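You operate a simulated robot arm through the tools that you are given. There is no shell and no other tool.

The job below is to be done with a simulated robot arm. You get a single attempt, and the scene is never put back.

## Task
Pull the green foam insert, fit the one that the lid list names and shut the case.
Fine: the old insert goes on the green mat.

Only the result counts: the job must be done as asked and must still hold three seconds after the hand-in. Knocking over, shifting, dropping, spilling or breaking anything else fails it. Lids that push on must go on centred and level and be pressed home; caps that screw on are set level and turned clockwise until they are tight.

## Robot
A 7-joint arm with a two-finger parallel gripper, fixed in place. Base frame: the origin is at the foot of the arm, x ahead of it, y to its left, z up; the work surface is at about z = 740. Readings come in mm, degrees, newtons and seconds.
Its first joint turns from -166.0 to 166.0 degrees. Payload 4.4 kg.
The tool frame sits at the grasp point between the pads (the TCP): z along the fingers, y along the line on which they close. The tips reach 23 mm beyond it. Largest opening 94 mm; finger width 38, thickness 10; the body of the gripper, 54 by 96 mm, starts 39 mm behind the TCP.
Orientation is that of the tool frame in the base frame, as a unit quaternion [x, y, z, w]. With the fingers straight down and closing along the base's y, the tool's x points along the base's -x, its y along +y and its z along -z.

## Interface
- The arm moves only by the tool nudge_tool. Its argument "motion" is a list of rows, each a list of 6 numbers: the shift along the tool's x, y, z in mm, then the turn, a rotation vector about the tool's x, y, z in degrees. In form: [[tx, ty, tz, ax, ay, az], ...]. A call has 1 to 20 rows; each row is the pose to reach, as a shift and turn from the pose commanded when the call began, along the tool's axes at that moment. "fingers" is the opening, from 0 (shut) to 1 (fully open), set as the call begins (left out, the last holds). Rows are played at 5 a second. More than 50 mm and 8.6 degrees between two rows, or a gripper value outside its range, and nothing of the call is played. A pose out of reach is approached as far as the arm can. The call stops where the force on the tool passes 60 N (or 10 N more than at its start, if that is more) or the arm is blocked; 0.2 s more then pass. The fingers move at their own pace (about 72 mm/s each) and stop on an object; they squeeze with about 36 N. The grip force told is the motor's: it shows also when the fingers shut on nothing. Time passes only in rows, and 0.2 s behind the last, so rows that repeat a pose let the fingers close. The reply holds the time, the measured pose of the TCP, the force on the tool along the base axes, the opening and the grip force, in the units named above and with some noise, with the torque about the TCP (base axes, N m) and any sound that the robot's microphone picked up.
- Cameras (640 x 400 px; columns grow to the right, rows downward): "scene" is fixed at [218.4, 650.2, 1525.4]; the picture's right is [-0.39, -0.92, 0.00], its down [-0.40, 0.17, -0.90] and it looks along [0.83, -0.35, -0.44] (base axes); focal length 244 px, centre (320, 200). "wrist" rides on the gripper at [86, 16, -74] in the tool frame; the picture's right is [-0.18, 0.98, 0.00], its down [-0.58, -0.11, -0.81] and it looks along [-0.79, -0.15, 0.59] (tool axes); focal length 243 px, centre (320, 200). There is no depth. A picture from a camera that has moved, and an enlarged one, comes with that camera's place and axes in the base frame and with its lens.
- get_image(camera): a new picture of that camera. It takes no simulated time.
- enlarge(camera, box): a new picture of the part [left, top, right, bottom] of that camera's present view, enlarged. It takes no simulated time.
- hand_in(): hands the job in; it is judged then, once.

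Nothing tells you positions but the pictures and the camera data. Unless the task says otherwise, let go and move clear before handing in.

The tools are called after "Call:" as name(argument=value, ...) on one line, values as JSON. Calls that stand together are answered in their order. nudge_tool: Moves the arm, as the interface text tells. Its arguments: {"type":"object","properties":{"motion":{"type":"array","items":{"type":"array","items":{"type":"number"}}},"fingers":{"type":"number"}},"required":["motion"]} The other tools are called the same way: get_image (camera) takes a picture; enlarge (camera, box) takes an enlarged picture of a part of a camera's view; hand_in () hands the job in.

At the start:

```text
clock: 0.0
ee_pos: [673.4, 9.8, 1468.8]
ee_rot: [0.001, 1.0, 0.0, -0.001]
contact_force: [-0.5, 0.5, -0.2]
moment: [-0.02, -0.02, -0.01]
width: 94.1
finger_force: 0.1
```

scene: 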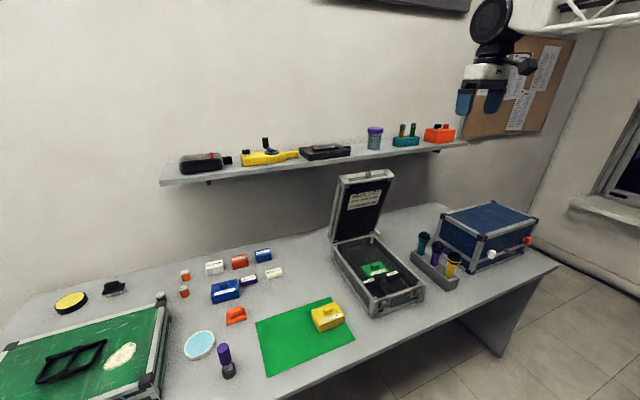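
wrist: 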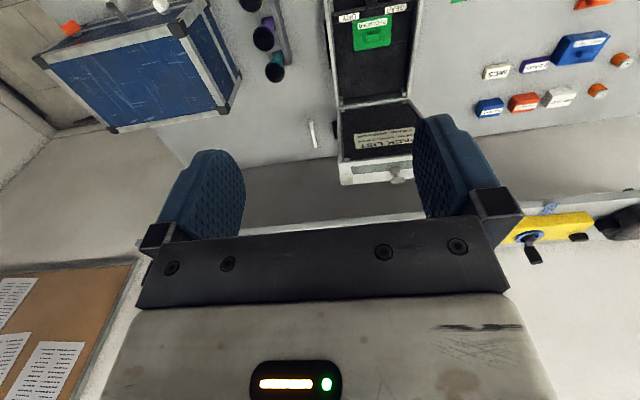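

The open case stands in the middle of the desk with a green insert in it, with loose inserts to its left and a green mat in front. I'll enlarge the views to read the lid list and the labels.

Call:
enlarge(camera="scene", box=[320, 160, 440, 235])

Call:
enlarge(camera="scene", box=[160, 230, 320, 330])

Call:
enlarge(camera="scene", box=[320, 220, 448, 300])

Call:
enlarge(camera="wrist", box=[320, 0, 448, 80])

Call:
enlarge(camera="wrist", box=[460, 20, 620, 120])

Call:
enlarge(camera="wrist", box=[320, 110, 448, 190])

```text
5.33 times, centred on (380, 198) of scene
camera zoom: at [218.4, 650.2, 1525.4], right [-0.39, -0.92, 0.0], down [-0.4, 0.17, -0.9], along [0.83, -0.35, -0.44], focal length 1298 px, centre (0, 213)
```

zoom: 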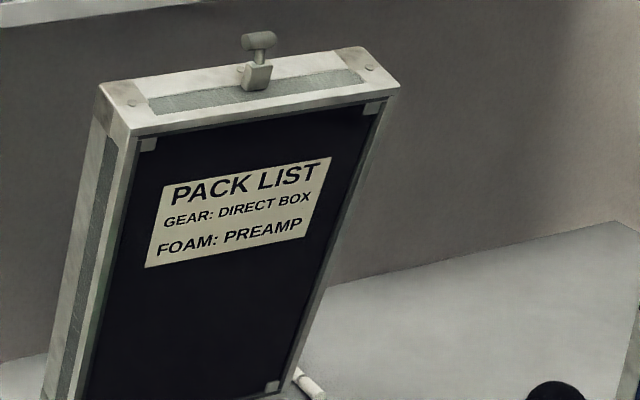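

```text
4.00 times, centred on (240, 280) of scene
camera zoom: at [218.4, 650.2, 1525.4], right [-0.39, -0.92, 0.0], down [-0.4, 0.17, -0.9], along [0.83, -0.35, -0.44], focal length 974 px, centre (640, -120)
```

zoom: 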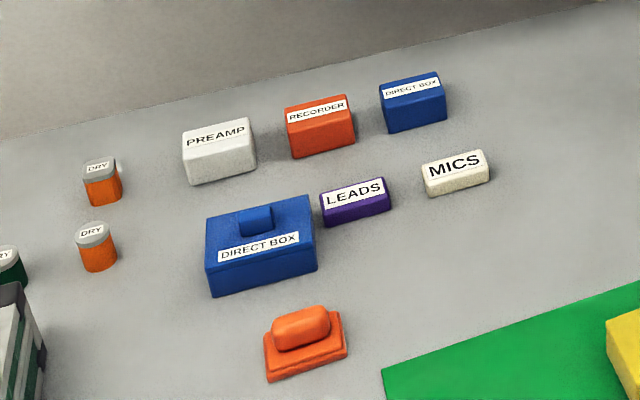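

```text
5.00 times, centred on (384, 260) of scene
camera zoom: at [218.4, 650.2, 1525.4], right [-0.39, -0.92, 0.0], down [-0.4, 0.17, -0.9], along [0.83, -0.35, -0.44], focal length 1217 px, centre (0, -100)
```

zoom: 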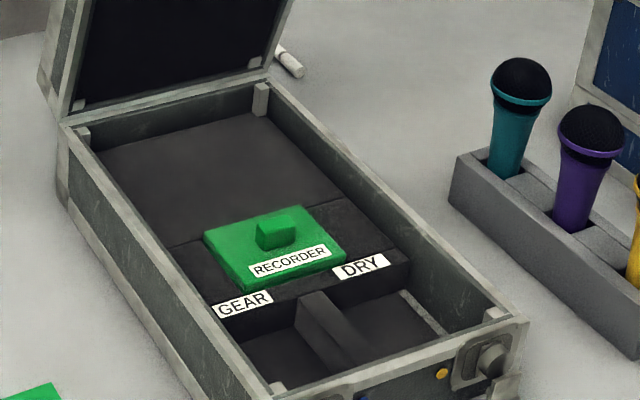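

```text
5.00 times, centred on (384, 40) of wrist
camera zoom: at [588.8, 27.5, 1543.3], right [0.19, 0.98, 0.0], down [0.58, -0.11, 0.81], along [0.79, -0.15, -0.59], focal length 1213 px, centre (0, 1000)
```

zoom: 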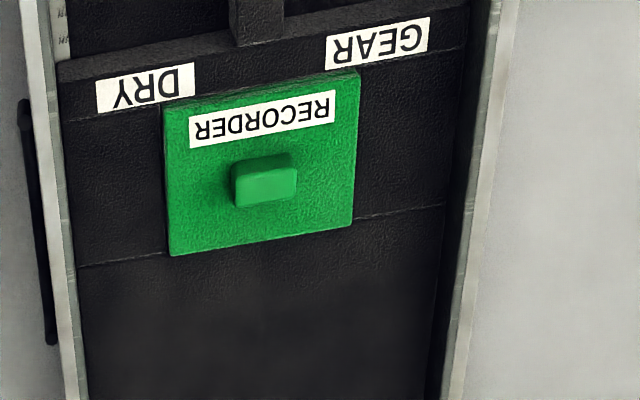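

```text
4.00 times, centred on (540, 70) of wrist
camera zoom: at [588.8, 27.5, 1543.3], right [0.19, 0.98, 0.0], down [0.58, -0.11, 0.81], along [0.79, -0.15, -0.59], focal length 970 px, centre (-560, 720)
```

zoom: 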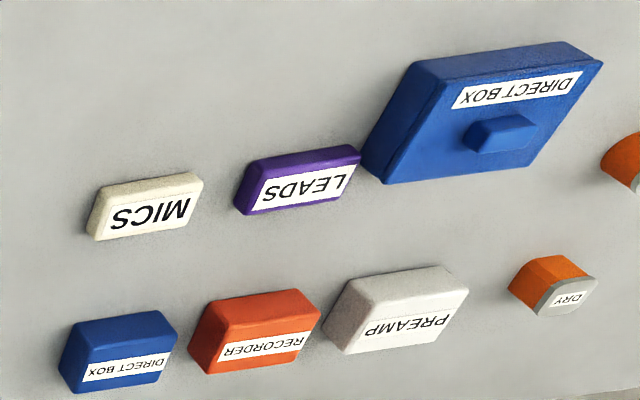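

```text
5.00 times, centred on (384, 150) of wrist
camera zoom: at [588.8, 27.5, 1543.3], right [0.19, 0.98, 0.0], down [0.58, -0.11, 0.81], along [0.79, -0.15, -0.59], focal length 1213 px, centre (0, 450)
```

zoom: 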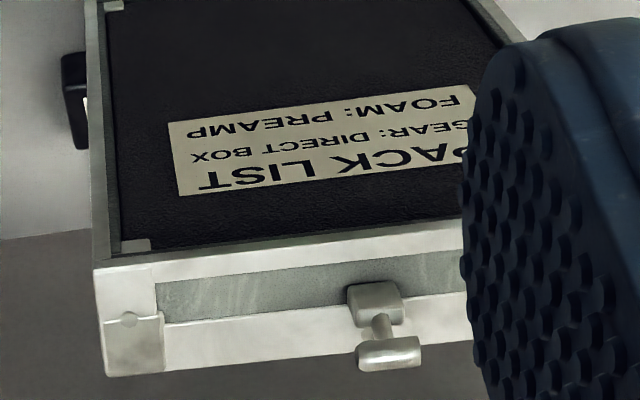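

The list reads "FOAM: PREAMP", and the insert now in the case is labelled RECORDER. Next I look for a foam insert labelled PREAMP among the other items: the yellow one on the mat, the ones on the shelf, and the rest of the desk.

Call:
enlarge(camera="scene", box=[250, 290, 370, 365])

Call:
enlarge(camera="scene", box=[170, 115, 330, 215])

Call:
enlarge(camera="scene", box=[310, 100, 470, 200])

Call:
enlarge(camera="scene", box=[0, 270, 208, 400])

Call:
enlarge(camera="scene", box=[400, 190, 560, 290])

Call:
enlarge(camera="scene", box=[160, 300, 320, 400])

Call:
enlarge(camera="scene", box=[340, 250, 436, 320])

```text
5.33 times, centred on (310, 328) of scene
camera zoom: at [218.4, 650.2, 1525.4], right [-0.39, -0.92, 0.0], down [-0.4, 0.17, -0.9], along [0.83, -0.35, -0.44], focal length 1298 px, centre (373, -480)
```

zoom: 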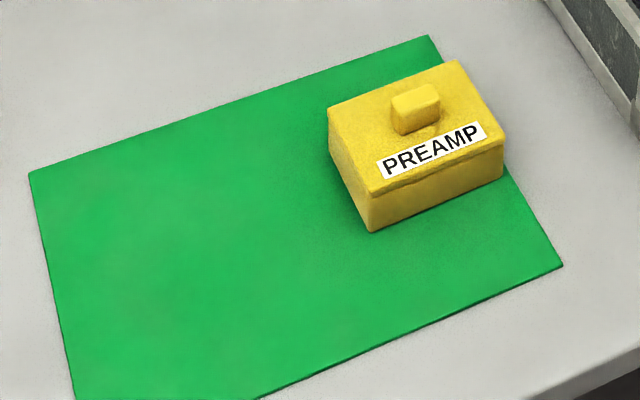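

```text
4.00 times, centred on (250, 165) of scene
camera zoom: at [218.4, 650.2, 1525.4], right [-0.39, -0.92, 0.0], down [-0.4, 0.17, -0.9], along [0.83, -0.35, -0.44], focal length 974 px, centre (600, 340)
```

zoom: 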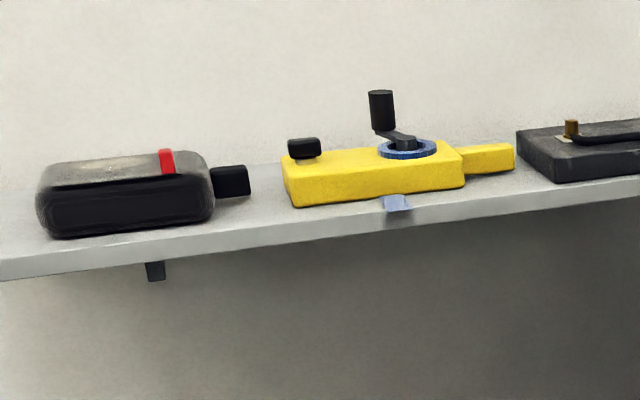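

```text
4.00 times, centred on (390, 150) of scene
camera zoom: at [218.4, 650.2, 1525.4], right [-0.39, -0.92, 0.0], down [-0.4, 0.17, -0.9], along [0.83, -0.35, -0.44], focal length 974 px, centre (40, 400)
```

zoom: 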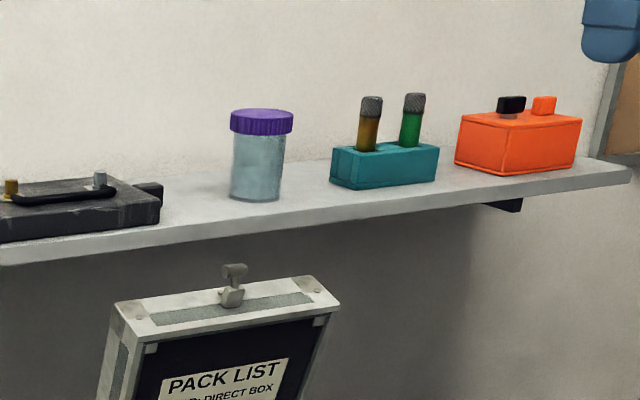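

```text
3.08 times, centred on (104, 335) of scene
camera zoom: at [218.4, 650.2, 1525.4], right [-0.39, -0.92, 0.0], down [-0.4, 0.17, -0.9], along [0.83, -0.35, -0.44], focal length 749 px, centre (985, -215)
```

zoom: 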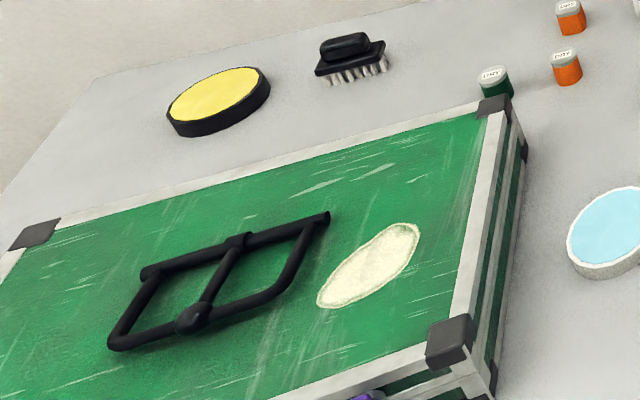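

```text
4.00 times, centred on (480, 240) of scene
camera zoom: at [218.4, 650.2, 1525.4], right [-0.39, -0.92, 0.0], down [-0.4, 0.17, -0.9], along [0.83, -0.35, -0.44], focal length 974 px, centre (-320, 40)
```

zoom: 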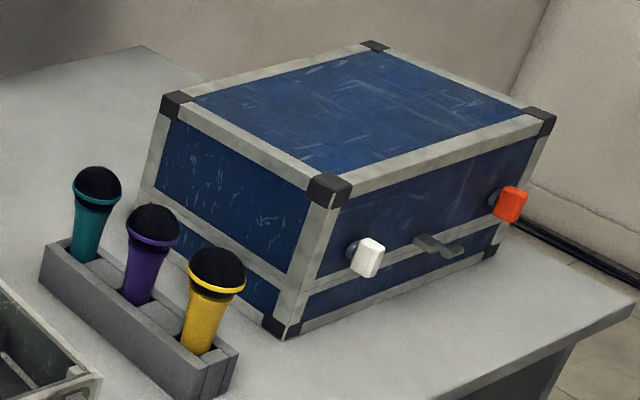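

```text
4.00 times, centred on (240, 350) of scene
camera zoom: at [218.4, 650.2, 1525.4], right [-0.39, -0.92, 0.0], down [-0.4, 0.17, -0.9], along [0.83, -0.35, -0.44], focal length 974 px, centre (640, -400)
```

zoom: 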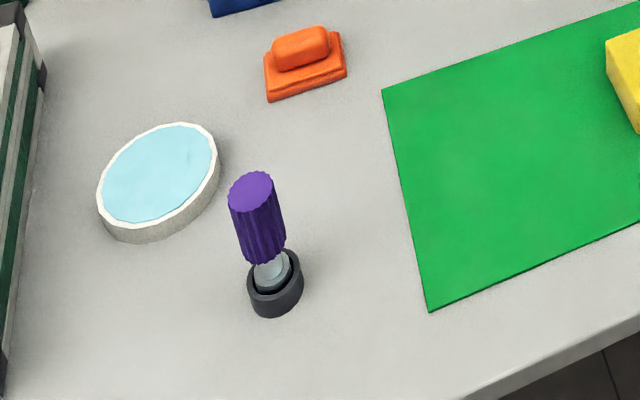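

```text
5.71 times, centred on (388, 285) of scene
camera zoom: at [218.4, 650.2, 1525.4], right [-0.39, -0.92, 0.0], down [-0.4, 0.17, -0.9], along [0.83, -0.35, -0.44], focal length 1391 px, centre (-69, -286)
```

zoom: 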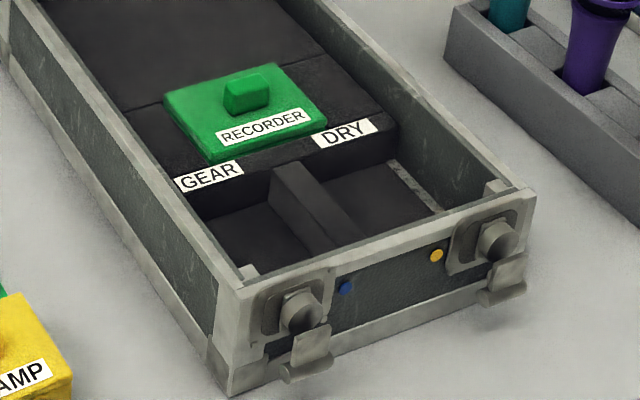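

The insert I need is the yellow PREAMP block, which sits on the right end of the mat. The old green RECORDER insert will go on the free left part of the mat. I'll lower the arm in front of the case for a closer look with the wrist camera.

Call:
nudge_tool(motion=[[0, 20, 40, 0, 0, 0], [0, 40, 80, 0, 0, 0], [0, 60, 120, 0, 0, 0], [0, 80, 160, 0, 0, 0], [0, 100, 200, 0, 0, 0], [0, 116, 240, 0, 0, 0], [0, 116, 280, 0, 0, 0], [0, 116, 320, 0, 0, 0], [0, 116, 360, 0, 0, 0], [0, 116, 400, 0, 0, 0], [0, 116, 440, 0, 0, 0], [0, 116, 440, 0, 0, 0]], fingers=1)

Call:
get_image(camera="wrist")

Call:
get_image(camera="scene")

```text
clock: 2.6
ee_pos: [673.7, 126.9, 1029.2]
ee_rot: [0.0, 1.0, -0.001, 0.0]
contact_force: [-0.4, -0.1, 0.4]
moment: [0.01, -0.02, 0.02]
width: 94.1
finger_force: 0.1
```

```text
taken
camera wrist: at [588.7, 144.5, 1103.4], right [0.19, 0.98, 0.0], down [0.58, -0.11, 0.81], along [0.79, -0.15, -0.59], focal length 243 px, centre (320, 200)
```

wrist: 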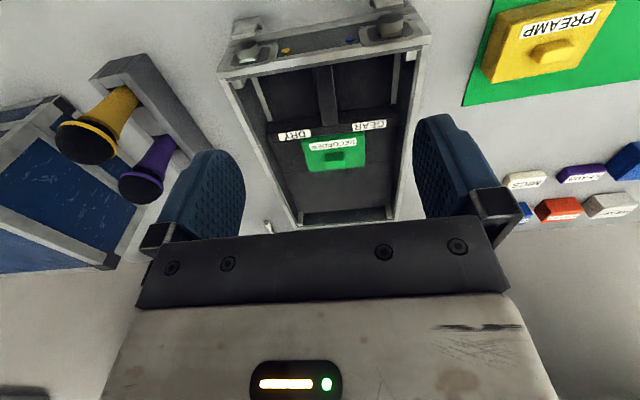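

```text
taken
```

scene: 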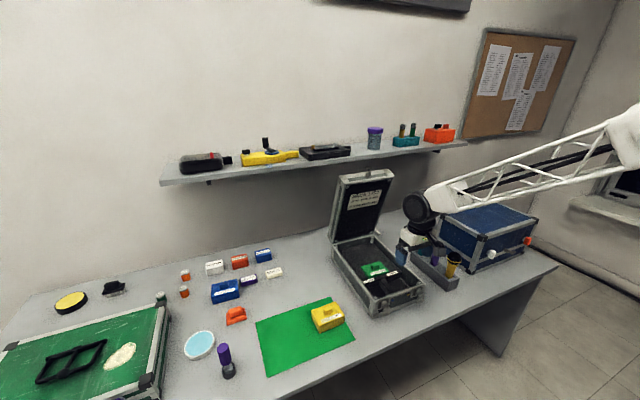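

Call:
enlarge(camera="wrist", box=[210, 0, 450, 150])

Call:
enlarge(camera="wrist", box=[260, 100, 404, 190])

Call:
enlarge(camera="wrist", box=[450, 0, 640, 119])

Call:
enlarge(camera="wrist", box=[230, 150, 422, 270])

Call:
enlarge(camera="scene", box=[320, 160, 448, 240])

```text
2.67 times, centred on (330, 75) of wrist
camera zoom: at [588.7, 144.5, 1103.4], right [0.19, 0.98, 0.0], down [0.58, -0.11, 0.81], along [0.79, -0.15, -0.59], focal length 647 px, centre (293, 533)
```

zoom: 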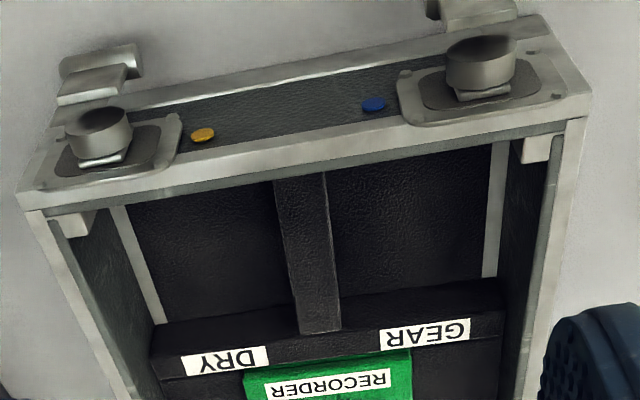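

```text
4.44 times, centred on (332, 145) of wrist
camera zoom: at [588.7, 144.5, 1103.4], right [0.19, 0.98, 0.0], down [0.58, -0.11, 0.81], along [0.79, -0.15, -0.59], focal length 1078 px, centre (267, 444)
```

zoom: 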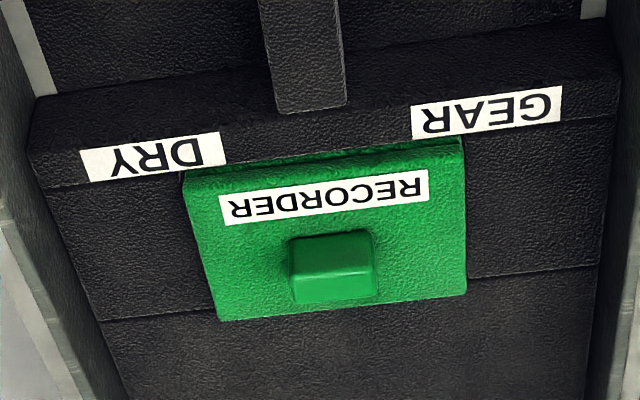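

```text
3.36 times, centred on (545, 60) of wrist
camera zoom: at [588.7, 144.5, 1103.4], right [0.19, 0.98, 0.0], down [0.58, -0.11, 0.81], along [0.79, -0.15, -0.59], focal length 816 px, centre (-436, 672)
```

zoom: 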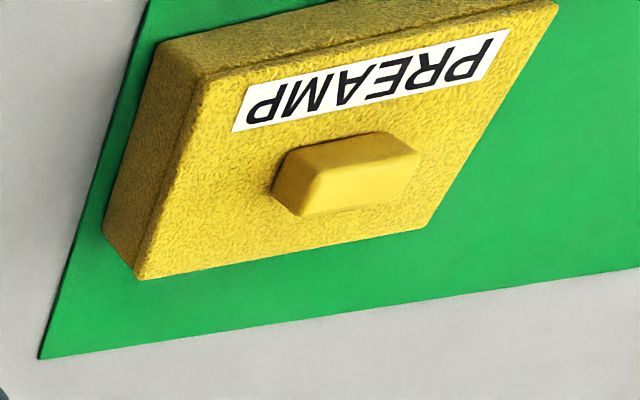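

```text
3.33 times, centred on (326, 210) of wrist
camera zoom: at [588.7, 144.5, 1103.4], right [0.19, 0.98, 0.0], down [0.58, -0.11, 0.81], along [0.79, -0.15, -0.59], focal length 809 px, centre (300, 167)
```

zoom: 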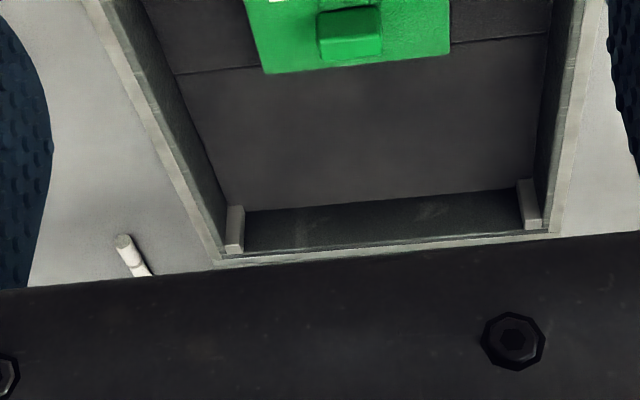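

```text
5.00 times, centred on (384, 200) of scene
camera zoom: at [218.4, 650.2, 1525.4], right [-0.39, -0.92, 0.0], down [-0.4, 0.17, -0.9], along [0.83, -0.35, -0.44], focal length 1217 px, centre (0, 200)
```

zoom: 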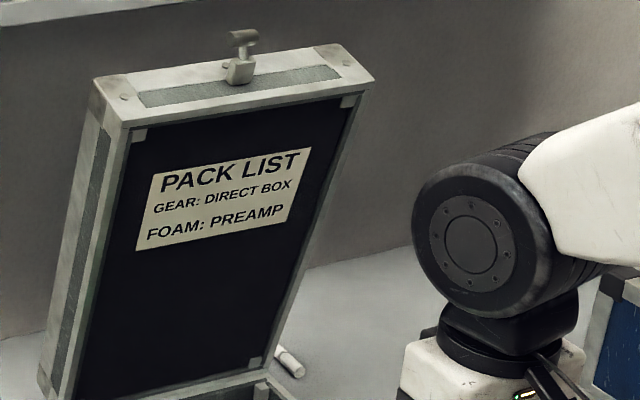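

Call:
enlarge(camera="scene", box=[352, 250, 400, 280])

Call:
enlarge(camera="wrist", box=[296, 128, 376, 178])

Call:
enlarge(camera="scene", box=[304, 296, 352, 336])

```text
13.33 times, centred on (376, 265) of scene
camera zoom: at [218.4, 650.2, 1525.4], right [-0.39, -0.92, 0.0], down [-0.4, 0.17, -0.9], along [0.83, -0.35, -0.44], focal length 3246 px, centre (-427, -667)
```

zoom: 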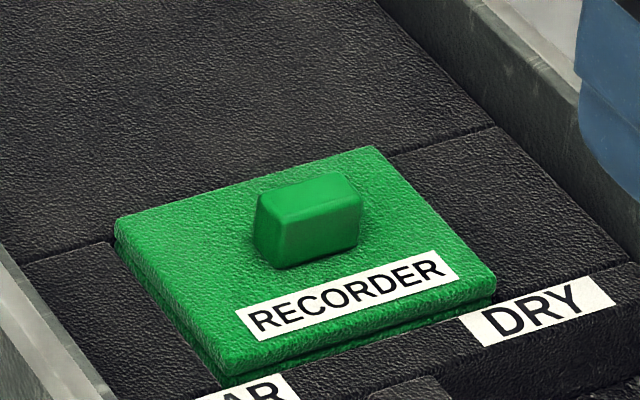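

```text
8.00 times, centred on (336, 153) of wrist
camera zoom: at [588.7, 144.5, 1103.4], right [0.19, 0.98, 0.0], down [0.58, -0.11, 0.81], along [0.79, -0.15, -0.59], focal length 1941 px, centre (192, 576)
```

zoom: 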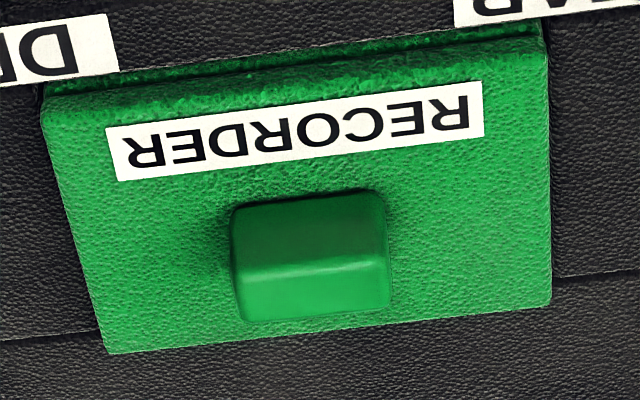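

```text
10.00 times, centred on (328, 316) of scene
camera zoom: at [218.4, 650.2, 1525.4], right [-0.39, -0.92, 0.0], down [-0.4, 0.17, -0.9], along [0.83, -0.35, -0.44], focal length 2435 px, centre (240, -960)
```

zoom: 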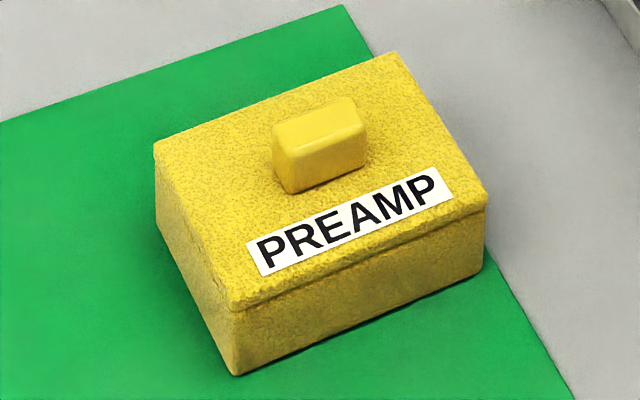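

The green insert's grip knob is at about (876, 116), with its top at z ≈ 817. I'm moving above it with the fingers open and checking alignment before I descend.

Call:
nudge_tool(motion=[[-35, -2, 14, 0, 0, 0], [-70, -4, 28, 0, 0, 0], [-105, -6, 42, 0, 0, 0], [-140, -8, 56, 0, 0, 0], [-175, -9, 70, 0, 0, 0], [-202, -10, 80, 0, 0, 0], [-202, -10, 80, 0, 0, 0], [-202, -10, 80, 0, 0, 0]], fingers=0.75)

Call:
get_image(camera="wrist")

Call:
get_image(camera="scene")

```text
clock: 4.4
ee_pos: [877.2, 117.5, 948.6]
ee_rot: [0.001, 1.0, 0.0, 0.0]
contact_force: [-0.8, 0.2, 0.3]
moment: [0.0, 0.0, -0.01]
width: 70.6
finger_force: 0.0
```

```text
taken
camera wrist: at [791.1, 133.5, 1023.1], right [0.19, 0.98, 0.0], down [0.58, -0.11, 0.81], along [0.79, -0.15, -0.59], focal length 243 px, centre (320, 200)
```

wrist: 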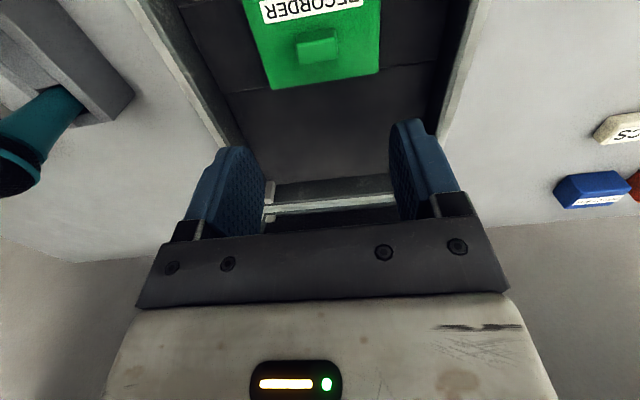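

```text
taken
```

scene: 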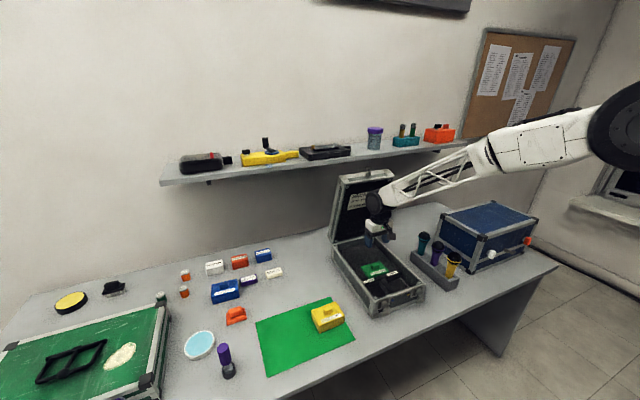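

Call:
enlarge(camera="wrist", box=[240, 0, 400, 100])

Call:
enlarge(camera="scene", box=[320, 160, 448, 240])

```text
4.00 times, centred on (320, 50) of wrist
camera zoom: at [791.1, 133.5, 1023.1], right [0.19, 0.98, 0.0], down [0.58, -0.11, 0.81], along [0.79, -0.15, -0.59], focal length 970 px, centre (320, 800)
```

zoom: 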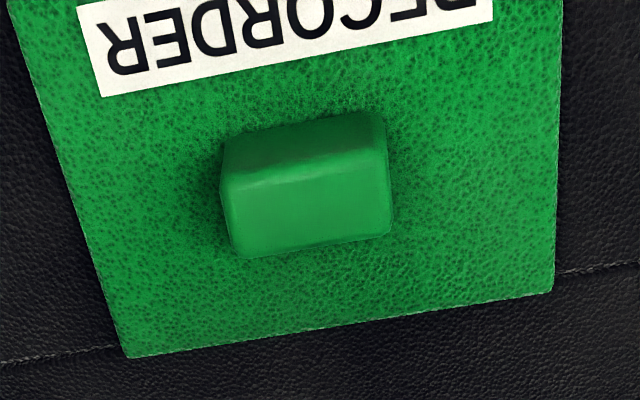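

```text
5.00 times, centred on (384, 200) of scene
camera zoom: at [218.4, 650.2, 1525.4], right [-0.39, -0.92, 0.0], down [-0.4, 0.17, -0.9], along [0.83, -0.35, -0.44], focal length 1217 px, centre (0, 200)
```

zoom: 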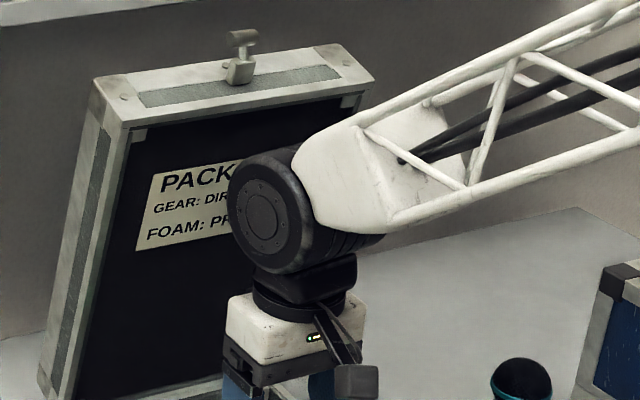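

The knob is about 31 × 15 mm and square to the tool, centred near (874, 116). I'm descending so the fingertips stop just above the insert's plate, then closing.

Call:
nudge_tool(motion=[[3, -1.3, 30, 0, 0, 0], [3, -1.3, 60, 0, 0, 0], [3, -1.3, 90, 0, 0, 0], [3, -1.3, 110, 0, 0, 0], [3, -1.3, 118, 0, 0, 0], [3, -1.3, 121, 0, 0, 0], [3, -1.3, 121, 0, 0, 0]], fingers=0.65)

Call:
get_image(camera="wrist")

Call:
enlarge(camera="scene", box=[320, 200, 448, 280])

```text
clock: 6.0
ee_pos: [873.3, 116.1, 827.5]
ee_rot: [0.001, 1.0, 0.0, -0.001]
contact_force: [0.4, -0.8, 0.0]
moment: [-0.01, -0.02, 0.03]
width: 61.1
finger_force: 0.1
```

```text
taken
camera wrist: at [787.6, 132.1, 901.6], right [0.19, 0.98, 0.0], down [0.58, -0.11, 0.81], along [0.79, -0.15, -0.59], focal length 243 px, centre (320, 200)
```

wrist: 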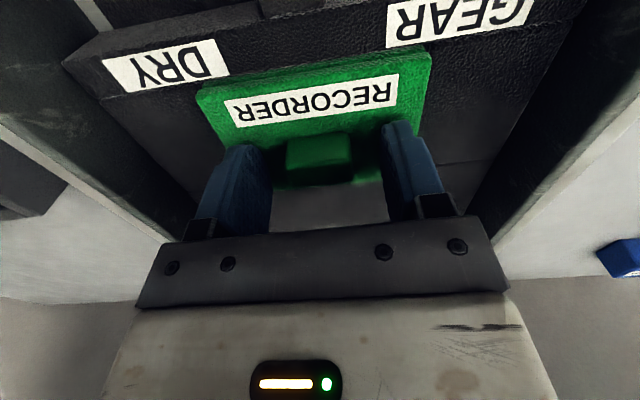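

```text
5.00 times, centred on (384, 240) of scene
camera zoom: at [218.4, 650.2, 1525.4], right [-0.39, -0.92, 0.0], down [-0.4, 0.17, -0.9], along [0.83, -0.35, -0.44], focal length 1217 px, centre (0, 0)
```

zoom: 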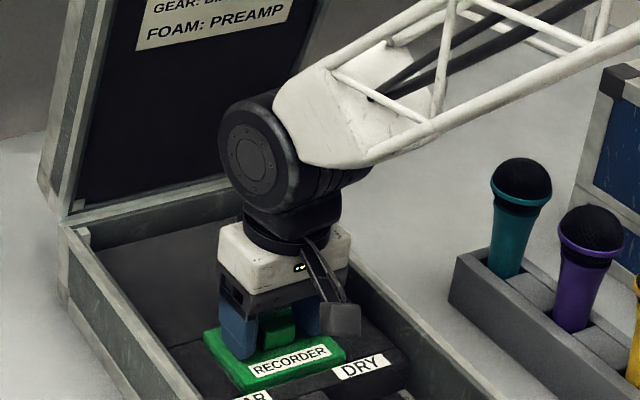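

Call:
enlarge(camera="wrist", box=[190, 60, 450, 222])

Call:
enlarge(camera="scene", box=[352, 245, 400, 275])

```text
2.46 times, centred on (320, 141) of wrist
camera zoom: at [787.6, 132.1, 901.6], right [0.19, 0.98, 0.0], down [0.58, -0.11, 0.81], along [0.79, -0.15, -0.59], focal length 597 px, centre (320, 345)
```

zoom: 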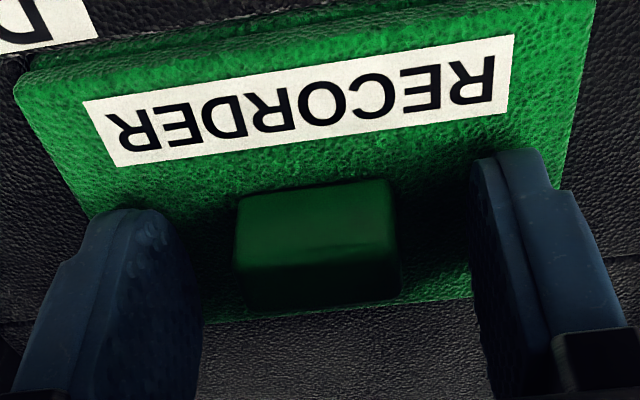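

```text
13.33 times, centred on (376, 260) of scene
camera zoom: at [218.4, 650.2, 1525.4], right [-0.39, -0.92, 0.0], down [-0.4, 0.17, -0.9], along [0.83, -0.35, -0.44], focal length 3246 px, centre (-427, -600)
```

zoom: 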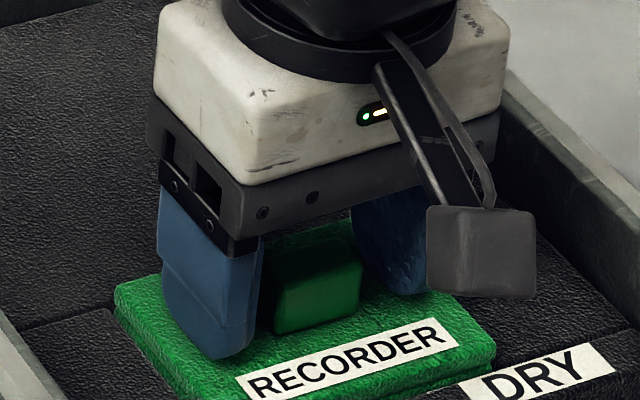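

The fingers straddle the knob properly, so I'm closing them now.

Call:
nudge_tool(motion=[[0, 0, 0, 0, 0, 0], [0, 0, 0, 0, 0, 0], [0, 0, 0, 0, 0, 0], [0, 0, 0, 0, 0, 0], [0, 0, 0, 0, 0, 0]], fingers=0)

```text
clock: 7.2
ee_pos: [873.7, 115.3, 826.5]
ee_rot: [0.001, 1.0, 0.0, 0.0]
contact_force: [-0.2, -0.3, 1.4]
moment: [-0.07, 0.05, -0.05]
width: 31.2
finger_force: 35.6
```

The grip is good: 31 mm opening at 36 N. I'm lifting straight up and watching the force.

Call:
nudge_tool(motion=[[0, 0, -6, 0, 0, 0], [0, 0, -14, 0, 0, 0], [0, 0, -24, 0, 0, 0], [0, 0, -36, 0, 0, 0], [0, 0, -50, 0, 0, 0], [0, 0, -66, 0, 0, 0], [0, 0, -84, 0, 0, 0], [0, 0, -102, 0, 0, 0], [0, 0, -120, 0, 0, 0], [0, 0, -130, 0, 0, 0], [0, 0, -130, 0, 0, 0]])

Call:
get_image(camera="wrist")

Call:
get_image(camera="scene")

Call:
enlarge(camera="scene", box=[320, 190, 448, 270])

```text
clock: 9.6
ee_pos: [873.4, 115.1, 957.3]
ee_rot: [0.001, 1.0, 0.0, 0.0]
contact_force: [0.1, 0.1, 0.5]
moment: [0.01, -0.01, 0.01]
width: 0.0
finger_force: 35.8
```

```text
taken
camera wrist: at [788.1, 132.4, 1032.6], right [0.19, 0.98, 0.0], down [0.58, -0.11, 0.81], along [0.79, -0.15, -0.59], focal length 243 px, centre (320, 200)
```

wrist: 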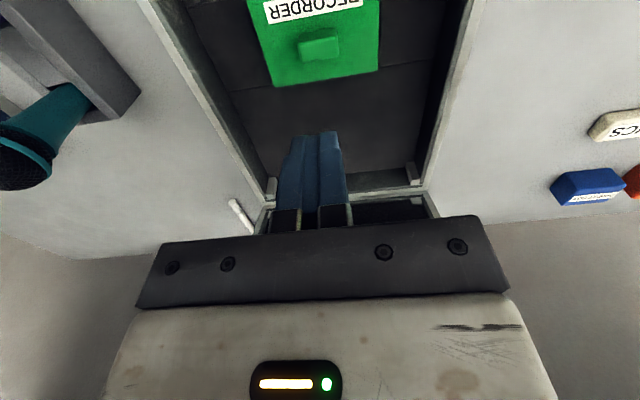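

```text
taken
```

scene: 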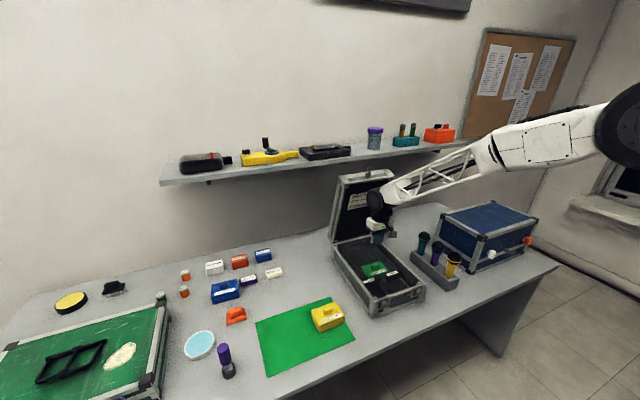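

```text
5.00 times, centred on (384, 230) of scene
camera zoom: at [218.4, 650.2, 1525.4], right [-0.39, -0.92, 0.0], down [-0.4, 0.17, -0.9], along [0.83, -0.35, -0.44], focal length 1217 px, centre (0, 50)
```

zoom: 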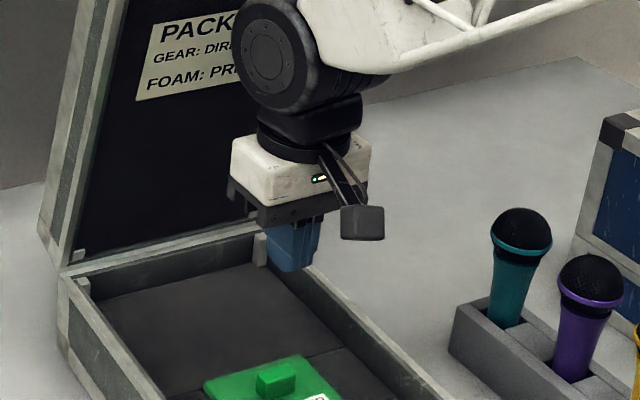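

The fingers slipped off the knob and the insert stayed in its pocket, so it sits tightly. I'll check whether it moved at all.

Call:
enlarge(camera="wrist", box=[240, 0, 400, 100])

Call:
enlarge(camera="scene", box=[352, 250, 400, 280])

```text
4.00 times, centred on (320, 50) of wrist
camera zoom: at [788.1, 132.4, 1032.6], right [0.19, 0.98, 0.0], down [0.58, -0.11, 0.81], along [0.79, -0.15, -0.59], focal length 970 px, centre (320, 800)
```

zoom: 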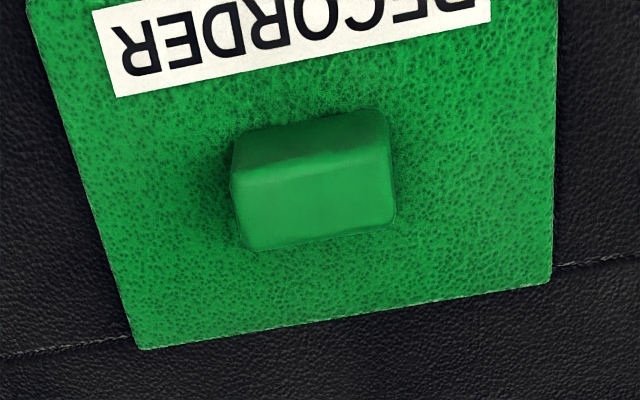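

```text
13.33 times, centred on (376, 265) of scene
camera zoom: at [218.4, 650.2, 1525.4], right [-0.39, -0.92, 0.0], down [-0.4, 0.17, -0.9], along [0.83, -0.35, -0.44], focal length 3246 px, centre (-427, -667)
```

zoom: 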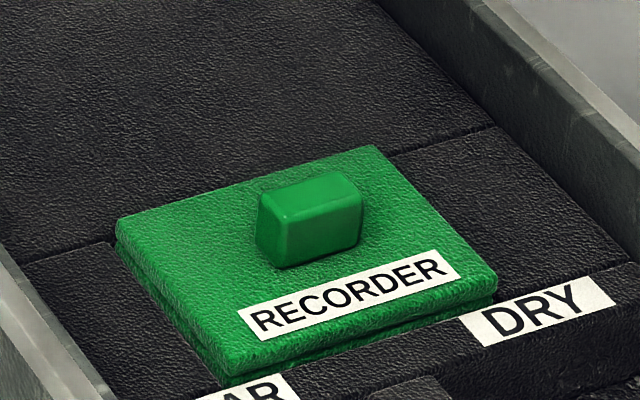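

It barely moved, so my pull was too quick for a tight fit. I'll re-open, go down a little deeper on the knob, and this time pull very slowly while reading the force.

Call:
nudge_tool(motion=[[0, 0, 0, 0, 0, 0], [0, 0, 0, 0, 0, 0], [0, 0, 0, 0, 0, 0], [0, 0, 30, 0, 0, 0], [0, 0, 60, 0, 0, 0], [0, 0, 90, 0, 0, 0], [0, 0, 115, 0, 0, 0], [0, 0, 125, 0, 0, 0], [0, 0, 130, 0, 0, 0], [0, 0, 131, 0, 0, 0], [0, 0, 132, 0, 0, 0], [0, 0, 132.5, 0, 0, 0]], fingers=0.65)

```text
clock: 12.2
ee_pos: [874.9, 114.7, 826.2]
ee_rot: [0.001, 1.0, 0.0, 0.002]
contact_force: [-12.5, -1.6, 26.2]
moment: [-0.05, 0.41, -0.06]
width: 61.0
finger_force: 0.0
```

The tips have touched the plate, with TCP at about 826. I'm backing off by 1 mm and then closing on the full height of the knob.

Call:
nudge_tool(motion=[[0, 0, -1.5, 0, 0, 0], [0, 0, -1.5, 0, 0, 0], [0, 0, -1.5, 0, 0, 0]], fingers=0.65)

Call:
nudge_tool(motion=[[0, 0, 0, 0, 0, 0], [0, 0, 0, 0, 0, 0], [0, 0, 0, 0, 0, 0], [0, 0, 0, 0, 0, 0], [0, 0, 0, 0, 0, 0]], fingers=0)

Call:
nudge_tool(motion=[[0, 0, -0.5, 0, 0, 0], [0, 0, -1, 0, 0, 0], [0, 0, -1.5, 0, 0, 0], [0, 0, -2, 0, 0, 0]])

```text
clock: 13.0
ee_pos: [873.1, 114.5, 827.5]
ee_rot: [0.001, 1.0, 0.0, 0.0]
contact_force: [6.4, 2.0, 11.5]
moment: [0.03, -0.17, -0.01]
width: 60.9
finger_force: 0.1
```

```text
clock: 14.2
ee_pos: [874.0, 113.6, 827.1]
ee_rot: [0.002, 1.0, 0.0, 0.0]
contact_force: [-1.9, -2.0, 15.3]
moment: [-0.02, 0.1, -0.07]
width: 31.4
finger_force: 36.2
```

```text
clock: 15.2
ee_pos: [873.5, 114.9, 827.7]
ee_rot: [0.001, 1.0, 0.0, -0.001]
contact_force: [-0.9, 2.0, -2.2]
moment: [0.16, -0.01, -0.11]
width: 31.0
finger_force: 35.7
```

The tool is now gripping and pulling slightly, so I continue the slow pull.

Call:
nudge_tool(motion=[[0, 0, -0.5, 0, 0, 0], [0, 0, -1, 0, 0, 0], [0, 0, -1.5, 0, 0, 0], [0, 0, -2, 0, 0, 0], [0, 0, -2.5, 0, 0, 0], [0, 0, -3, 0, 0, 0]])

```text
clock: 16.6
ee_pos: [874.7, 115.6, 831.5]
ee_rot: [0.0, 1.0, 0.001, 0.0]
contact_force: [-4.7, 1.4, -4.6]
moment: [0.17, 0.33, -0.24]
width: 31.1
finger_force: 35.9
```

Call:
nudge_tool(motion=[[0, 0, -0.5, 0, 0, 0], [0, 0, -1, 0, 0, 0], [0, 0, -1.5, 0, 0, 0], [0, 0, -2, 0, 0, 0], [0, 0, -2.5, 0, 0, 0], [0, 0, -3, 0, 0, 0], [0, 0, -3.5, 0, 0, 0], [0, 0, -4, 0, 0, 0]])

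Call:
enlarge(camera="scene", box=[352, 245, 400, 275])

Call:
enlarge(camera="wrist", box=[190, 60, 450, 222])

```text
clock: 18.4
ee_pos: [872.6, 114.8, 836.4]
ee_rot: [0.001, 1.0, 0.0, 0.0]
contact_force: [-1.6, -0.1, -0.5]
moment: [0.03, 0.07, -0.02]
width: 31.2
finger_force: 36.5
```

```text
13.33 times, centred on (376, 260) of scene
camera zoom: at [218.4, 650.2, 1525.4], right [-0.39, -0.92, 0.0], down [-0.4, 0.17, -0.9], along [0.83, -0.35, -0.44], focal length 3246 px, centre (-427, -600)
```

zoom: 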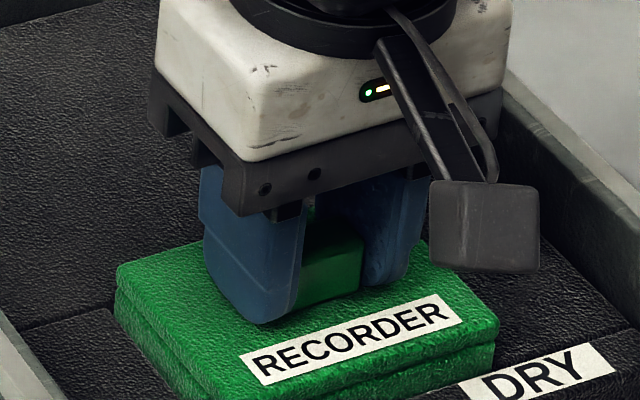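

```text
2.46 times, centred on (320, 141) of wrist
camera zoom: at [787.7, 132.2, 910.5], right [0.19, 0.98, 0.0], down [0.58, -0.11, 0.81], along [0.79, -0.15, -0.59], focal length 597 px, centre (320, 345)
```

zoom: 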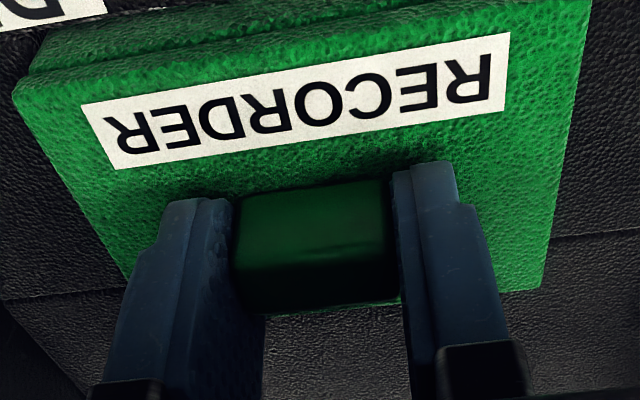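

The slow pull works: the insert is rising out of its pocket, with its body showing below the seam. I continue at about 1 mm per row.

Call:
nudge_tool(motion=[[0, 0, -0.7, 0, 0, 0], [0, 0, -1.5, 0, 0, 0], [0, 0, -2.3, 0, 0, 0], [0, 0, -3.1, 0, 0, 0], [0, 0, -3.9, 0, 0, 0], [0, 0, -4.7, 0, 0, 0], [0, 0, -5.5, 0, 0, 0], [0, 0, -6.3, 0, 0, 0], [0, 0, -7.1, 0, 0, 0], [0, 0, -7.9, 0, 0, 0], [0, 0, -8.7, 0, 0, 0], [0, 0, -9.5, 0, 0, 0], [0, 0, -10.3, 0, 0, 0], [0, 0, -11.1, 0, 0, 0], [0, 0, -11.9, 0, 0, 0], [0, 0, -12.7, 0, 0, 0]])

Call:
enlarge(camera="scene", box=[352, 245, 400, 275])

```text
clock: 21.8
ee_pos: [872.9, 115.8, 847.6]
ee_rot: [0.001, 1.0, 0.0, 0.0]
contact_force: [-2.7, -0.2, -2.6]
moment: [0.11, 0.21, -0.09]
width: 31.2
finger_force: 36.6
```

```text
13.33 times, centred on (376, 260) of scene
camera zoom: at [218.4, 650.2, 1525.4], right [-0.39, -0.92, 0.0], down [-0.4, 0.17, -0.9], along [0.83, -0.35, -0.44], focal length 3246 px, centre (-427, -600)
```

zoom: 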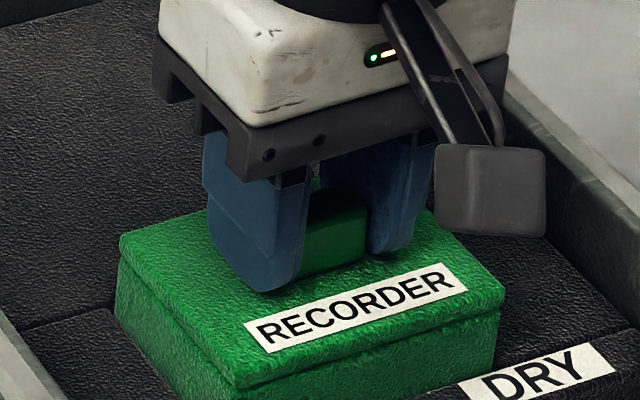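

Call:
nudge_tool(motion=[[0, 0, -0.8, 0, 0, 0], [0, 0, -1.7, 0, 0, 0], [0, 0, -2.6, 0, 0, 0], [0, 0, -3.5, 0, 0, 0], [0, 0, -4.4, 0, 0, 0], [0, 0, -5.3, 0, 0, 0], [0, 0, -6.2, 0, 0, 0], [0, 0, -7.1, 0, 0, 0], [0, 0, -8, 0, 0, 0], [0, 0, -8.9, 0, 0, 0], [0, 0, -9.8, 0, 0, 0], [0, 0, -10.7, 0, 0, 0], [0, 0, -11.6, 0, 0, 0], [0, 0, -12.5, 0, 0, 0], [0, 0, -13.4, 0, 0, 0], [0, 0, -14.3, 0, 0, 0], [0, 0, -15.2, 0, 0, 0], [0, 0, -16.1, 0, 0, 0], [0, 0, -17, 0, 0, 0], [0, 0, -18, 0, 0, 0]])

Call:
enlarge(camera="scene", box=[352, 240, 400, 270])

```text
clock: 26.0
ee_pos: [875.2, 114.5, 866.7]
ee_rot: [0.001, 1.0, 0.0, 0.0]
contact_force: [0.7, 0.5, -0.2]
moment: [-0.01, -0.01, -0.03]
width: 31.0
finger_force: 35.8
```

```text
13.33 times, centred on (376, 255) of scene
camera zoom: at [218.4, 650.2, 1525.4], right [-0.39, -0.92, 0.0], down [-0.4, 0.17, -0.9], along [0.83, -0.35, -0.44], focal length 3246 px, centre (-427, -533)
```

zoom: 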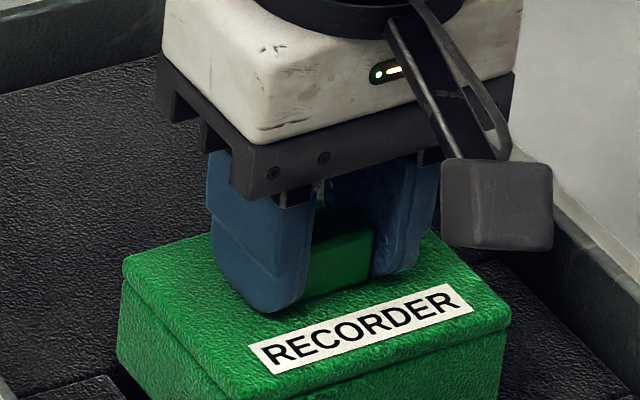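

Call:
nudge_tool(motion=[[0, 0, -1, 0, 0, 0], [0, 0, -2, 0, 0, 0], [0, 0, -3, 0, 0, 0], [0, 0, -4, 0, 0, 0], [0, 0, -5, 0, 0, 0], [0, 0, -6.5, 0, 0, 0], [0, 0, -8, 0, 0, 0], [0, 0, -10, 0, 0, 0], [0, 0, -13, 0, 0, 0], [0, 0, -18, 0, 0, 0], [0, 0, -25, 0, 0, 0], [0, 0, -33, 0, 0, 0], [0, 0, -43, 0, 0, 0], [0, 0, -55, 0, 0, 0], [0, 0, -67, 0, 0, 0], [0, 0, -79, 0, 0, 0], [0, 0, -90, 0, 0, 0], [0, 0, -98, 0, 0, 0], [0, 0, -102, 0, 0, 0]])

Call:
get_image(camera="scene")

Call:
enlarge(camera="scene", box=[320, 200, 448, 280])

Call:
get_image(camera="wrist")

```text
clock: 30.0
ee_pos: [874.4, 115.3, 969.1]
ee_rot: [0.001, 1.0, 0.0, 0.0]
contact_force: [0.0, 0.5, -1.0]
moment: [0.0, 0.02, 0.06]
width: 31.5
finger_force: 36.0
```

```text
taken
```

scene: 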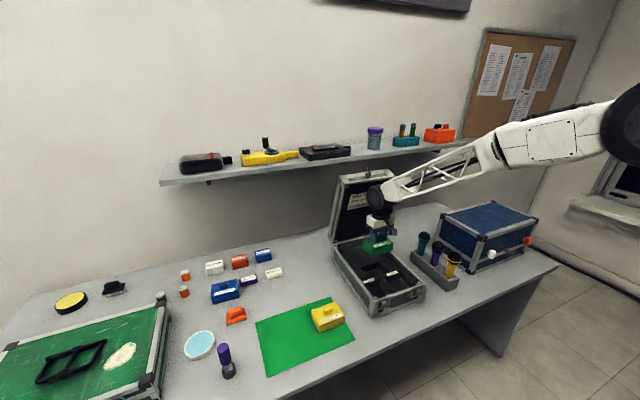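

```text
5.00 times, centred on (384, 240) of scene
camera zoom: at [218.4, 650.2, 1525.4], right [-0.39, -0.92, 0.0], down [-0.4, 0.17, -0.9], along [0.83, -0.35, -0.44], focal length 1217 px, centre (0, 0)
```

zoom: 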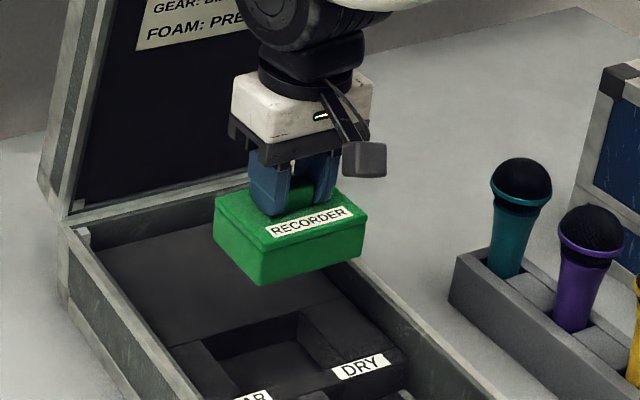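

```text
taken
camera wrist: at [788.2, 132.4, 1043.5], right [0.19, 0.98, 0.0], down [0.58, -0.11, 0.81], along [0.79, -0.15, -0.59], focal length 243 px, centre (320, 200)
```

wrist: 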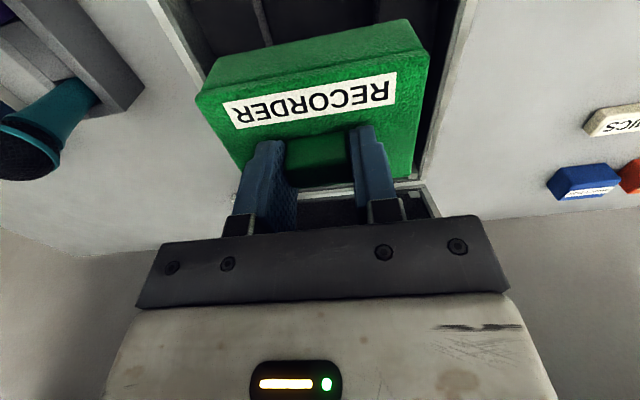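

The green insert is out and held level. I'm carrying it over to the free part of the mat, aiming for about (735, 540).

Call:
nudge_tool(motion=[[4, 12, 0, 0, 0, 0], [12, 36, 0, 0, 0, 0], [21, 64, 0, 0, 0, 0], [30, 92, 0, 0, 0, 0], [39, 120, 0, 0, 0, 0], [48, 148, 0, 0, 0, 0], [58, 176, 0, 0, 0, 0], [67, 204, 0, 0, 0, 0], [76, 232, 0, 0, 0, 0], [85, 260, 0, 0, 0, 0], [94, 288, 0, 0, 0, 0], [103, 316, 0, 0, 0, 0], [113, 344, 0, 0, 0, 0], [122, 372, 0, 0, 0, 0], [131, 400, 0, 0, 0, 0], [137, 416, 0, 0, 0, 0], [139, 424, 0, 0, 0, 0], [139, 424, 0, 0, 0, 0]])

Call:
get_image(camera="scene")

Call:
get_image(camera="wrist")

```text
clock: 33.8
ee_pos: [735.3, 540.6, 967.8]
ee_rot: [0.001, 1.0, 0.0, 0.0]
contact_force: [-0.5, -0.6, -0.2]
moment: [0.03, 0.01, -0.01]
width: 31.2
finger_force: 36.0
```

```text
taken
```

scene: 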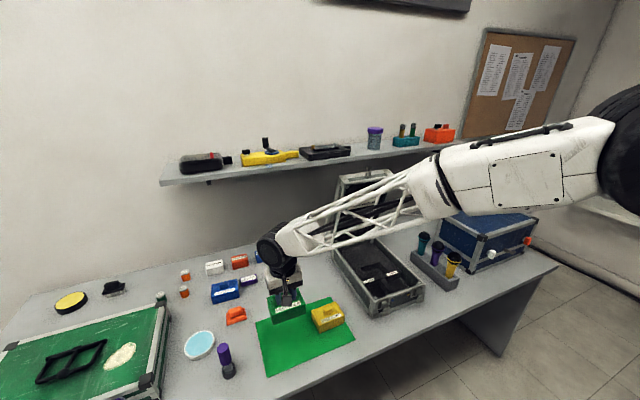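

```text
taken
camera wrist: at [649.1, 556.6, 1042.7], right [0.19, 0.98, 0.0], down [0.58, -0.11, 0.81], along [0.79, -0.15, -0.59], focal length 243 px, centre (320, 200)
```

wrist: 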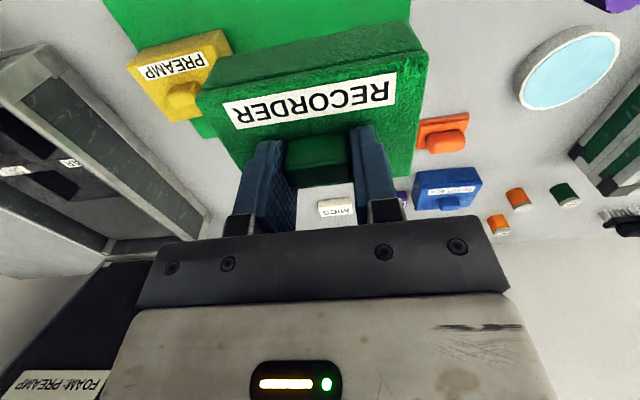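

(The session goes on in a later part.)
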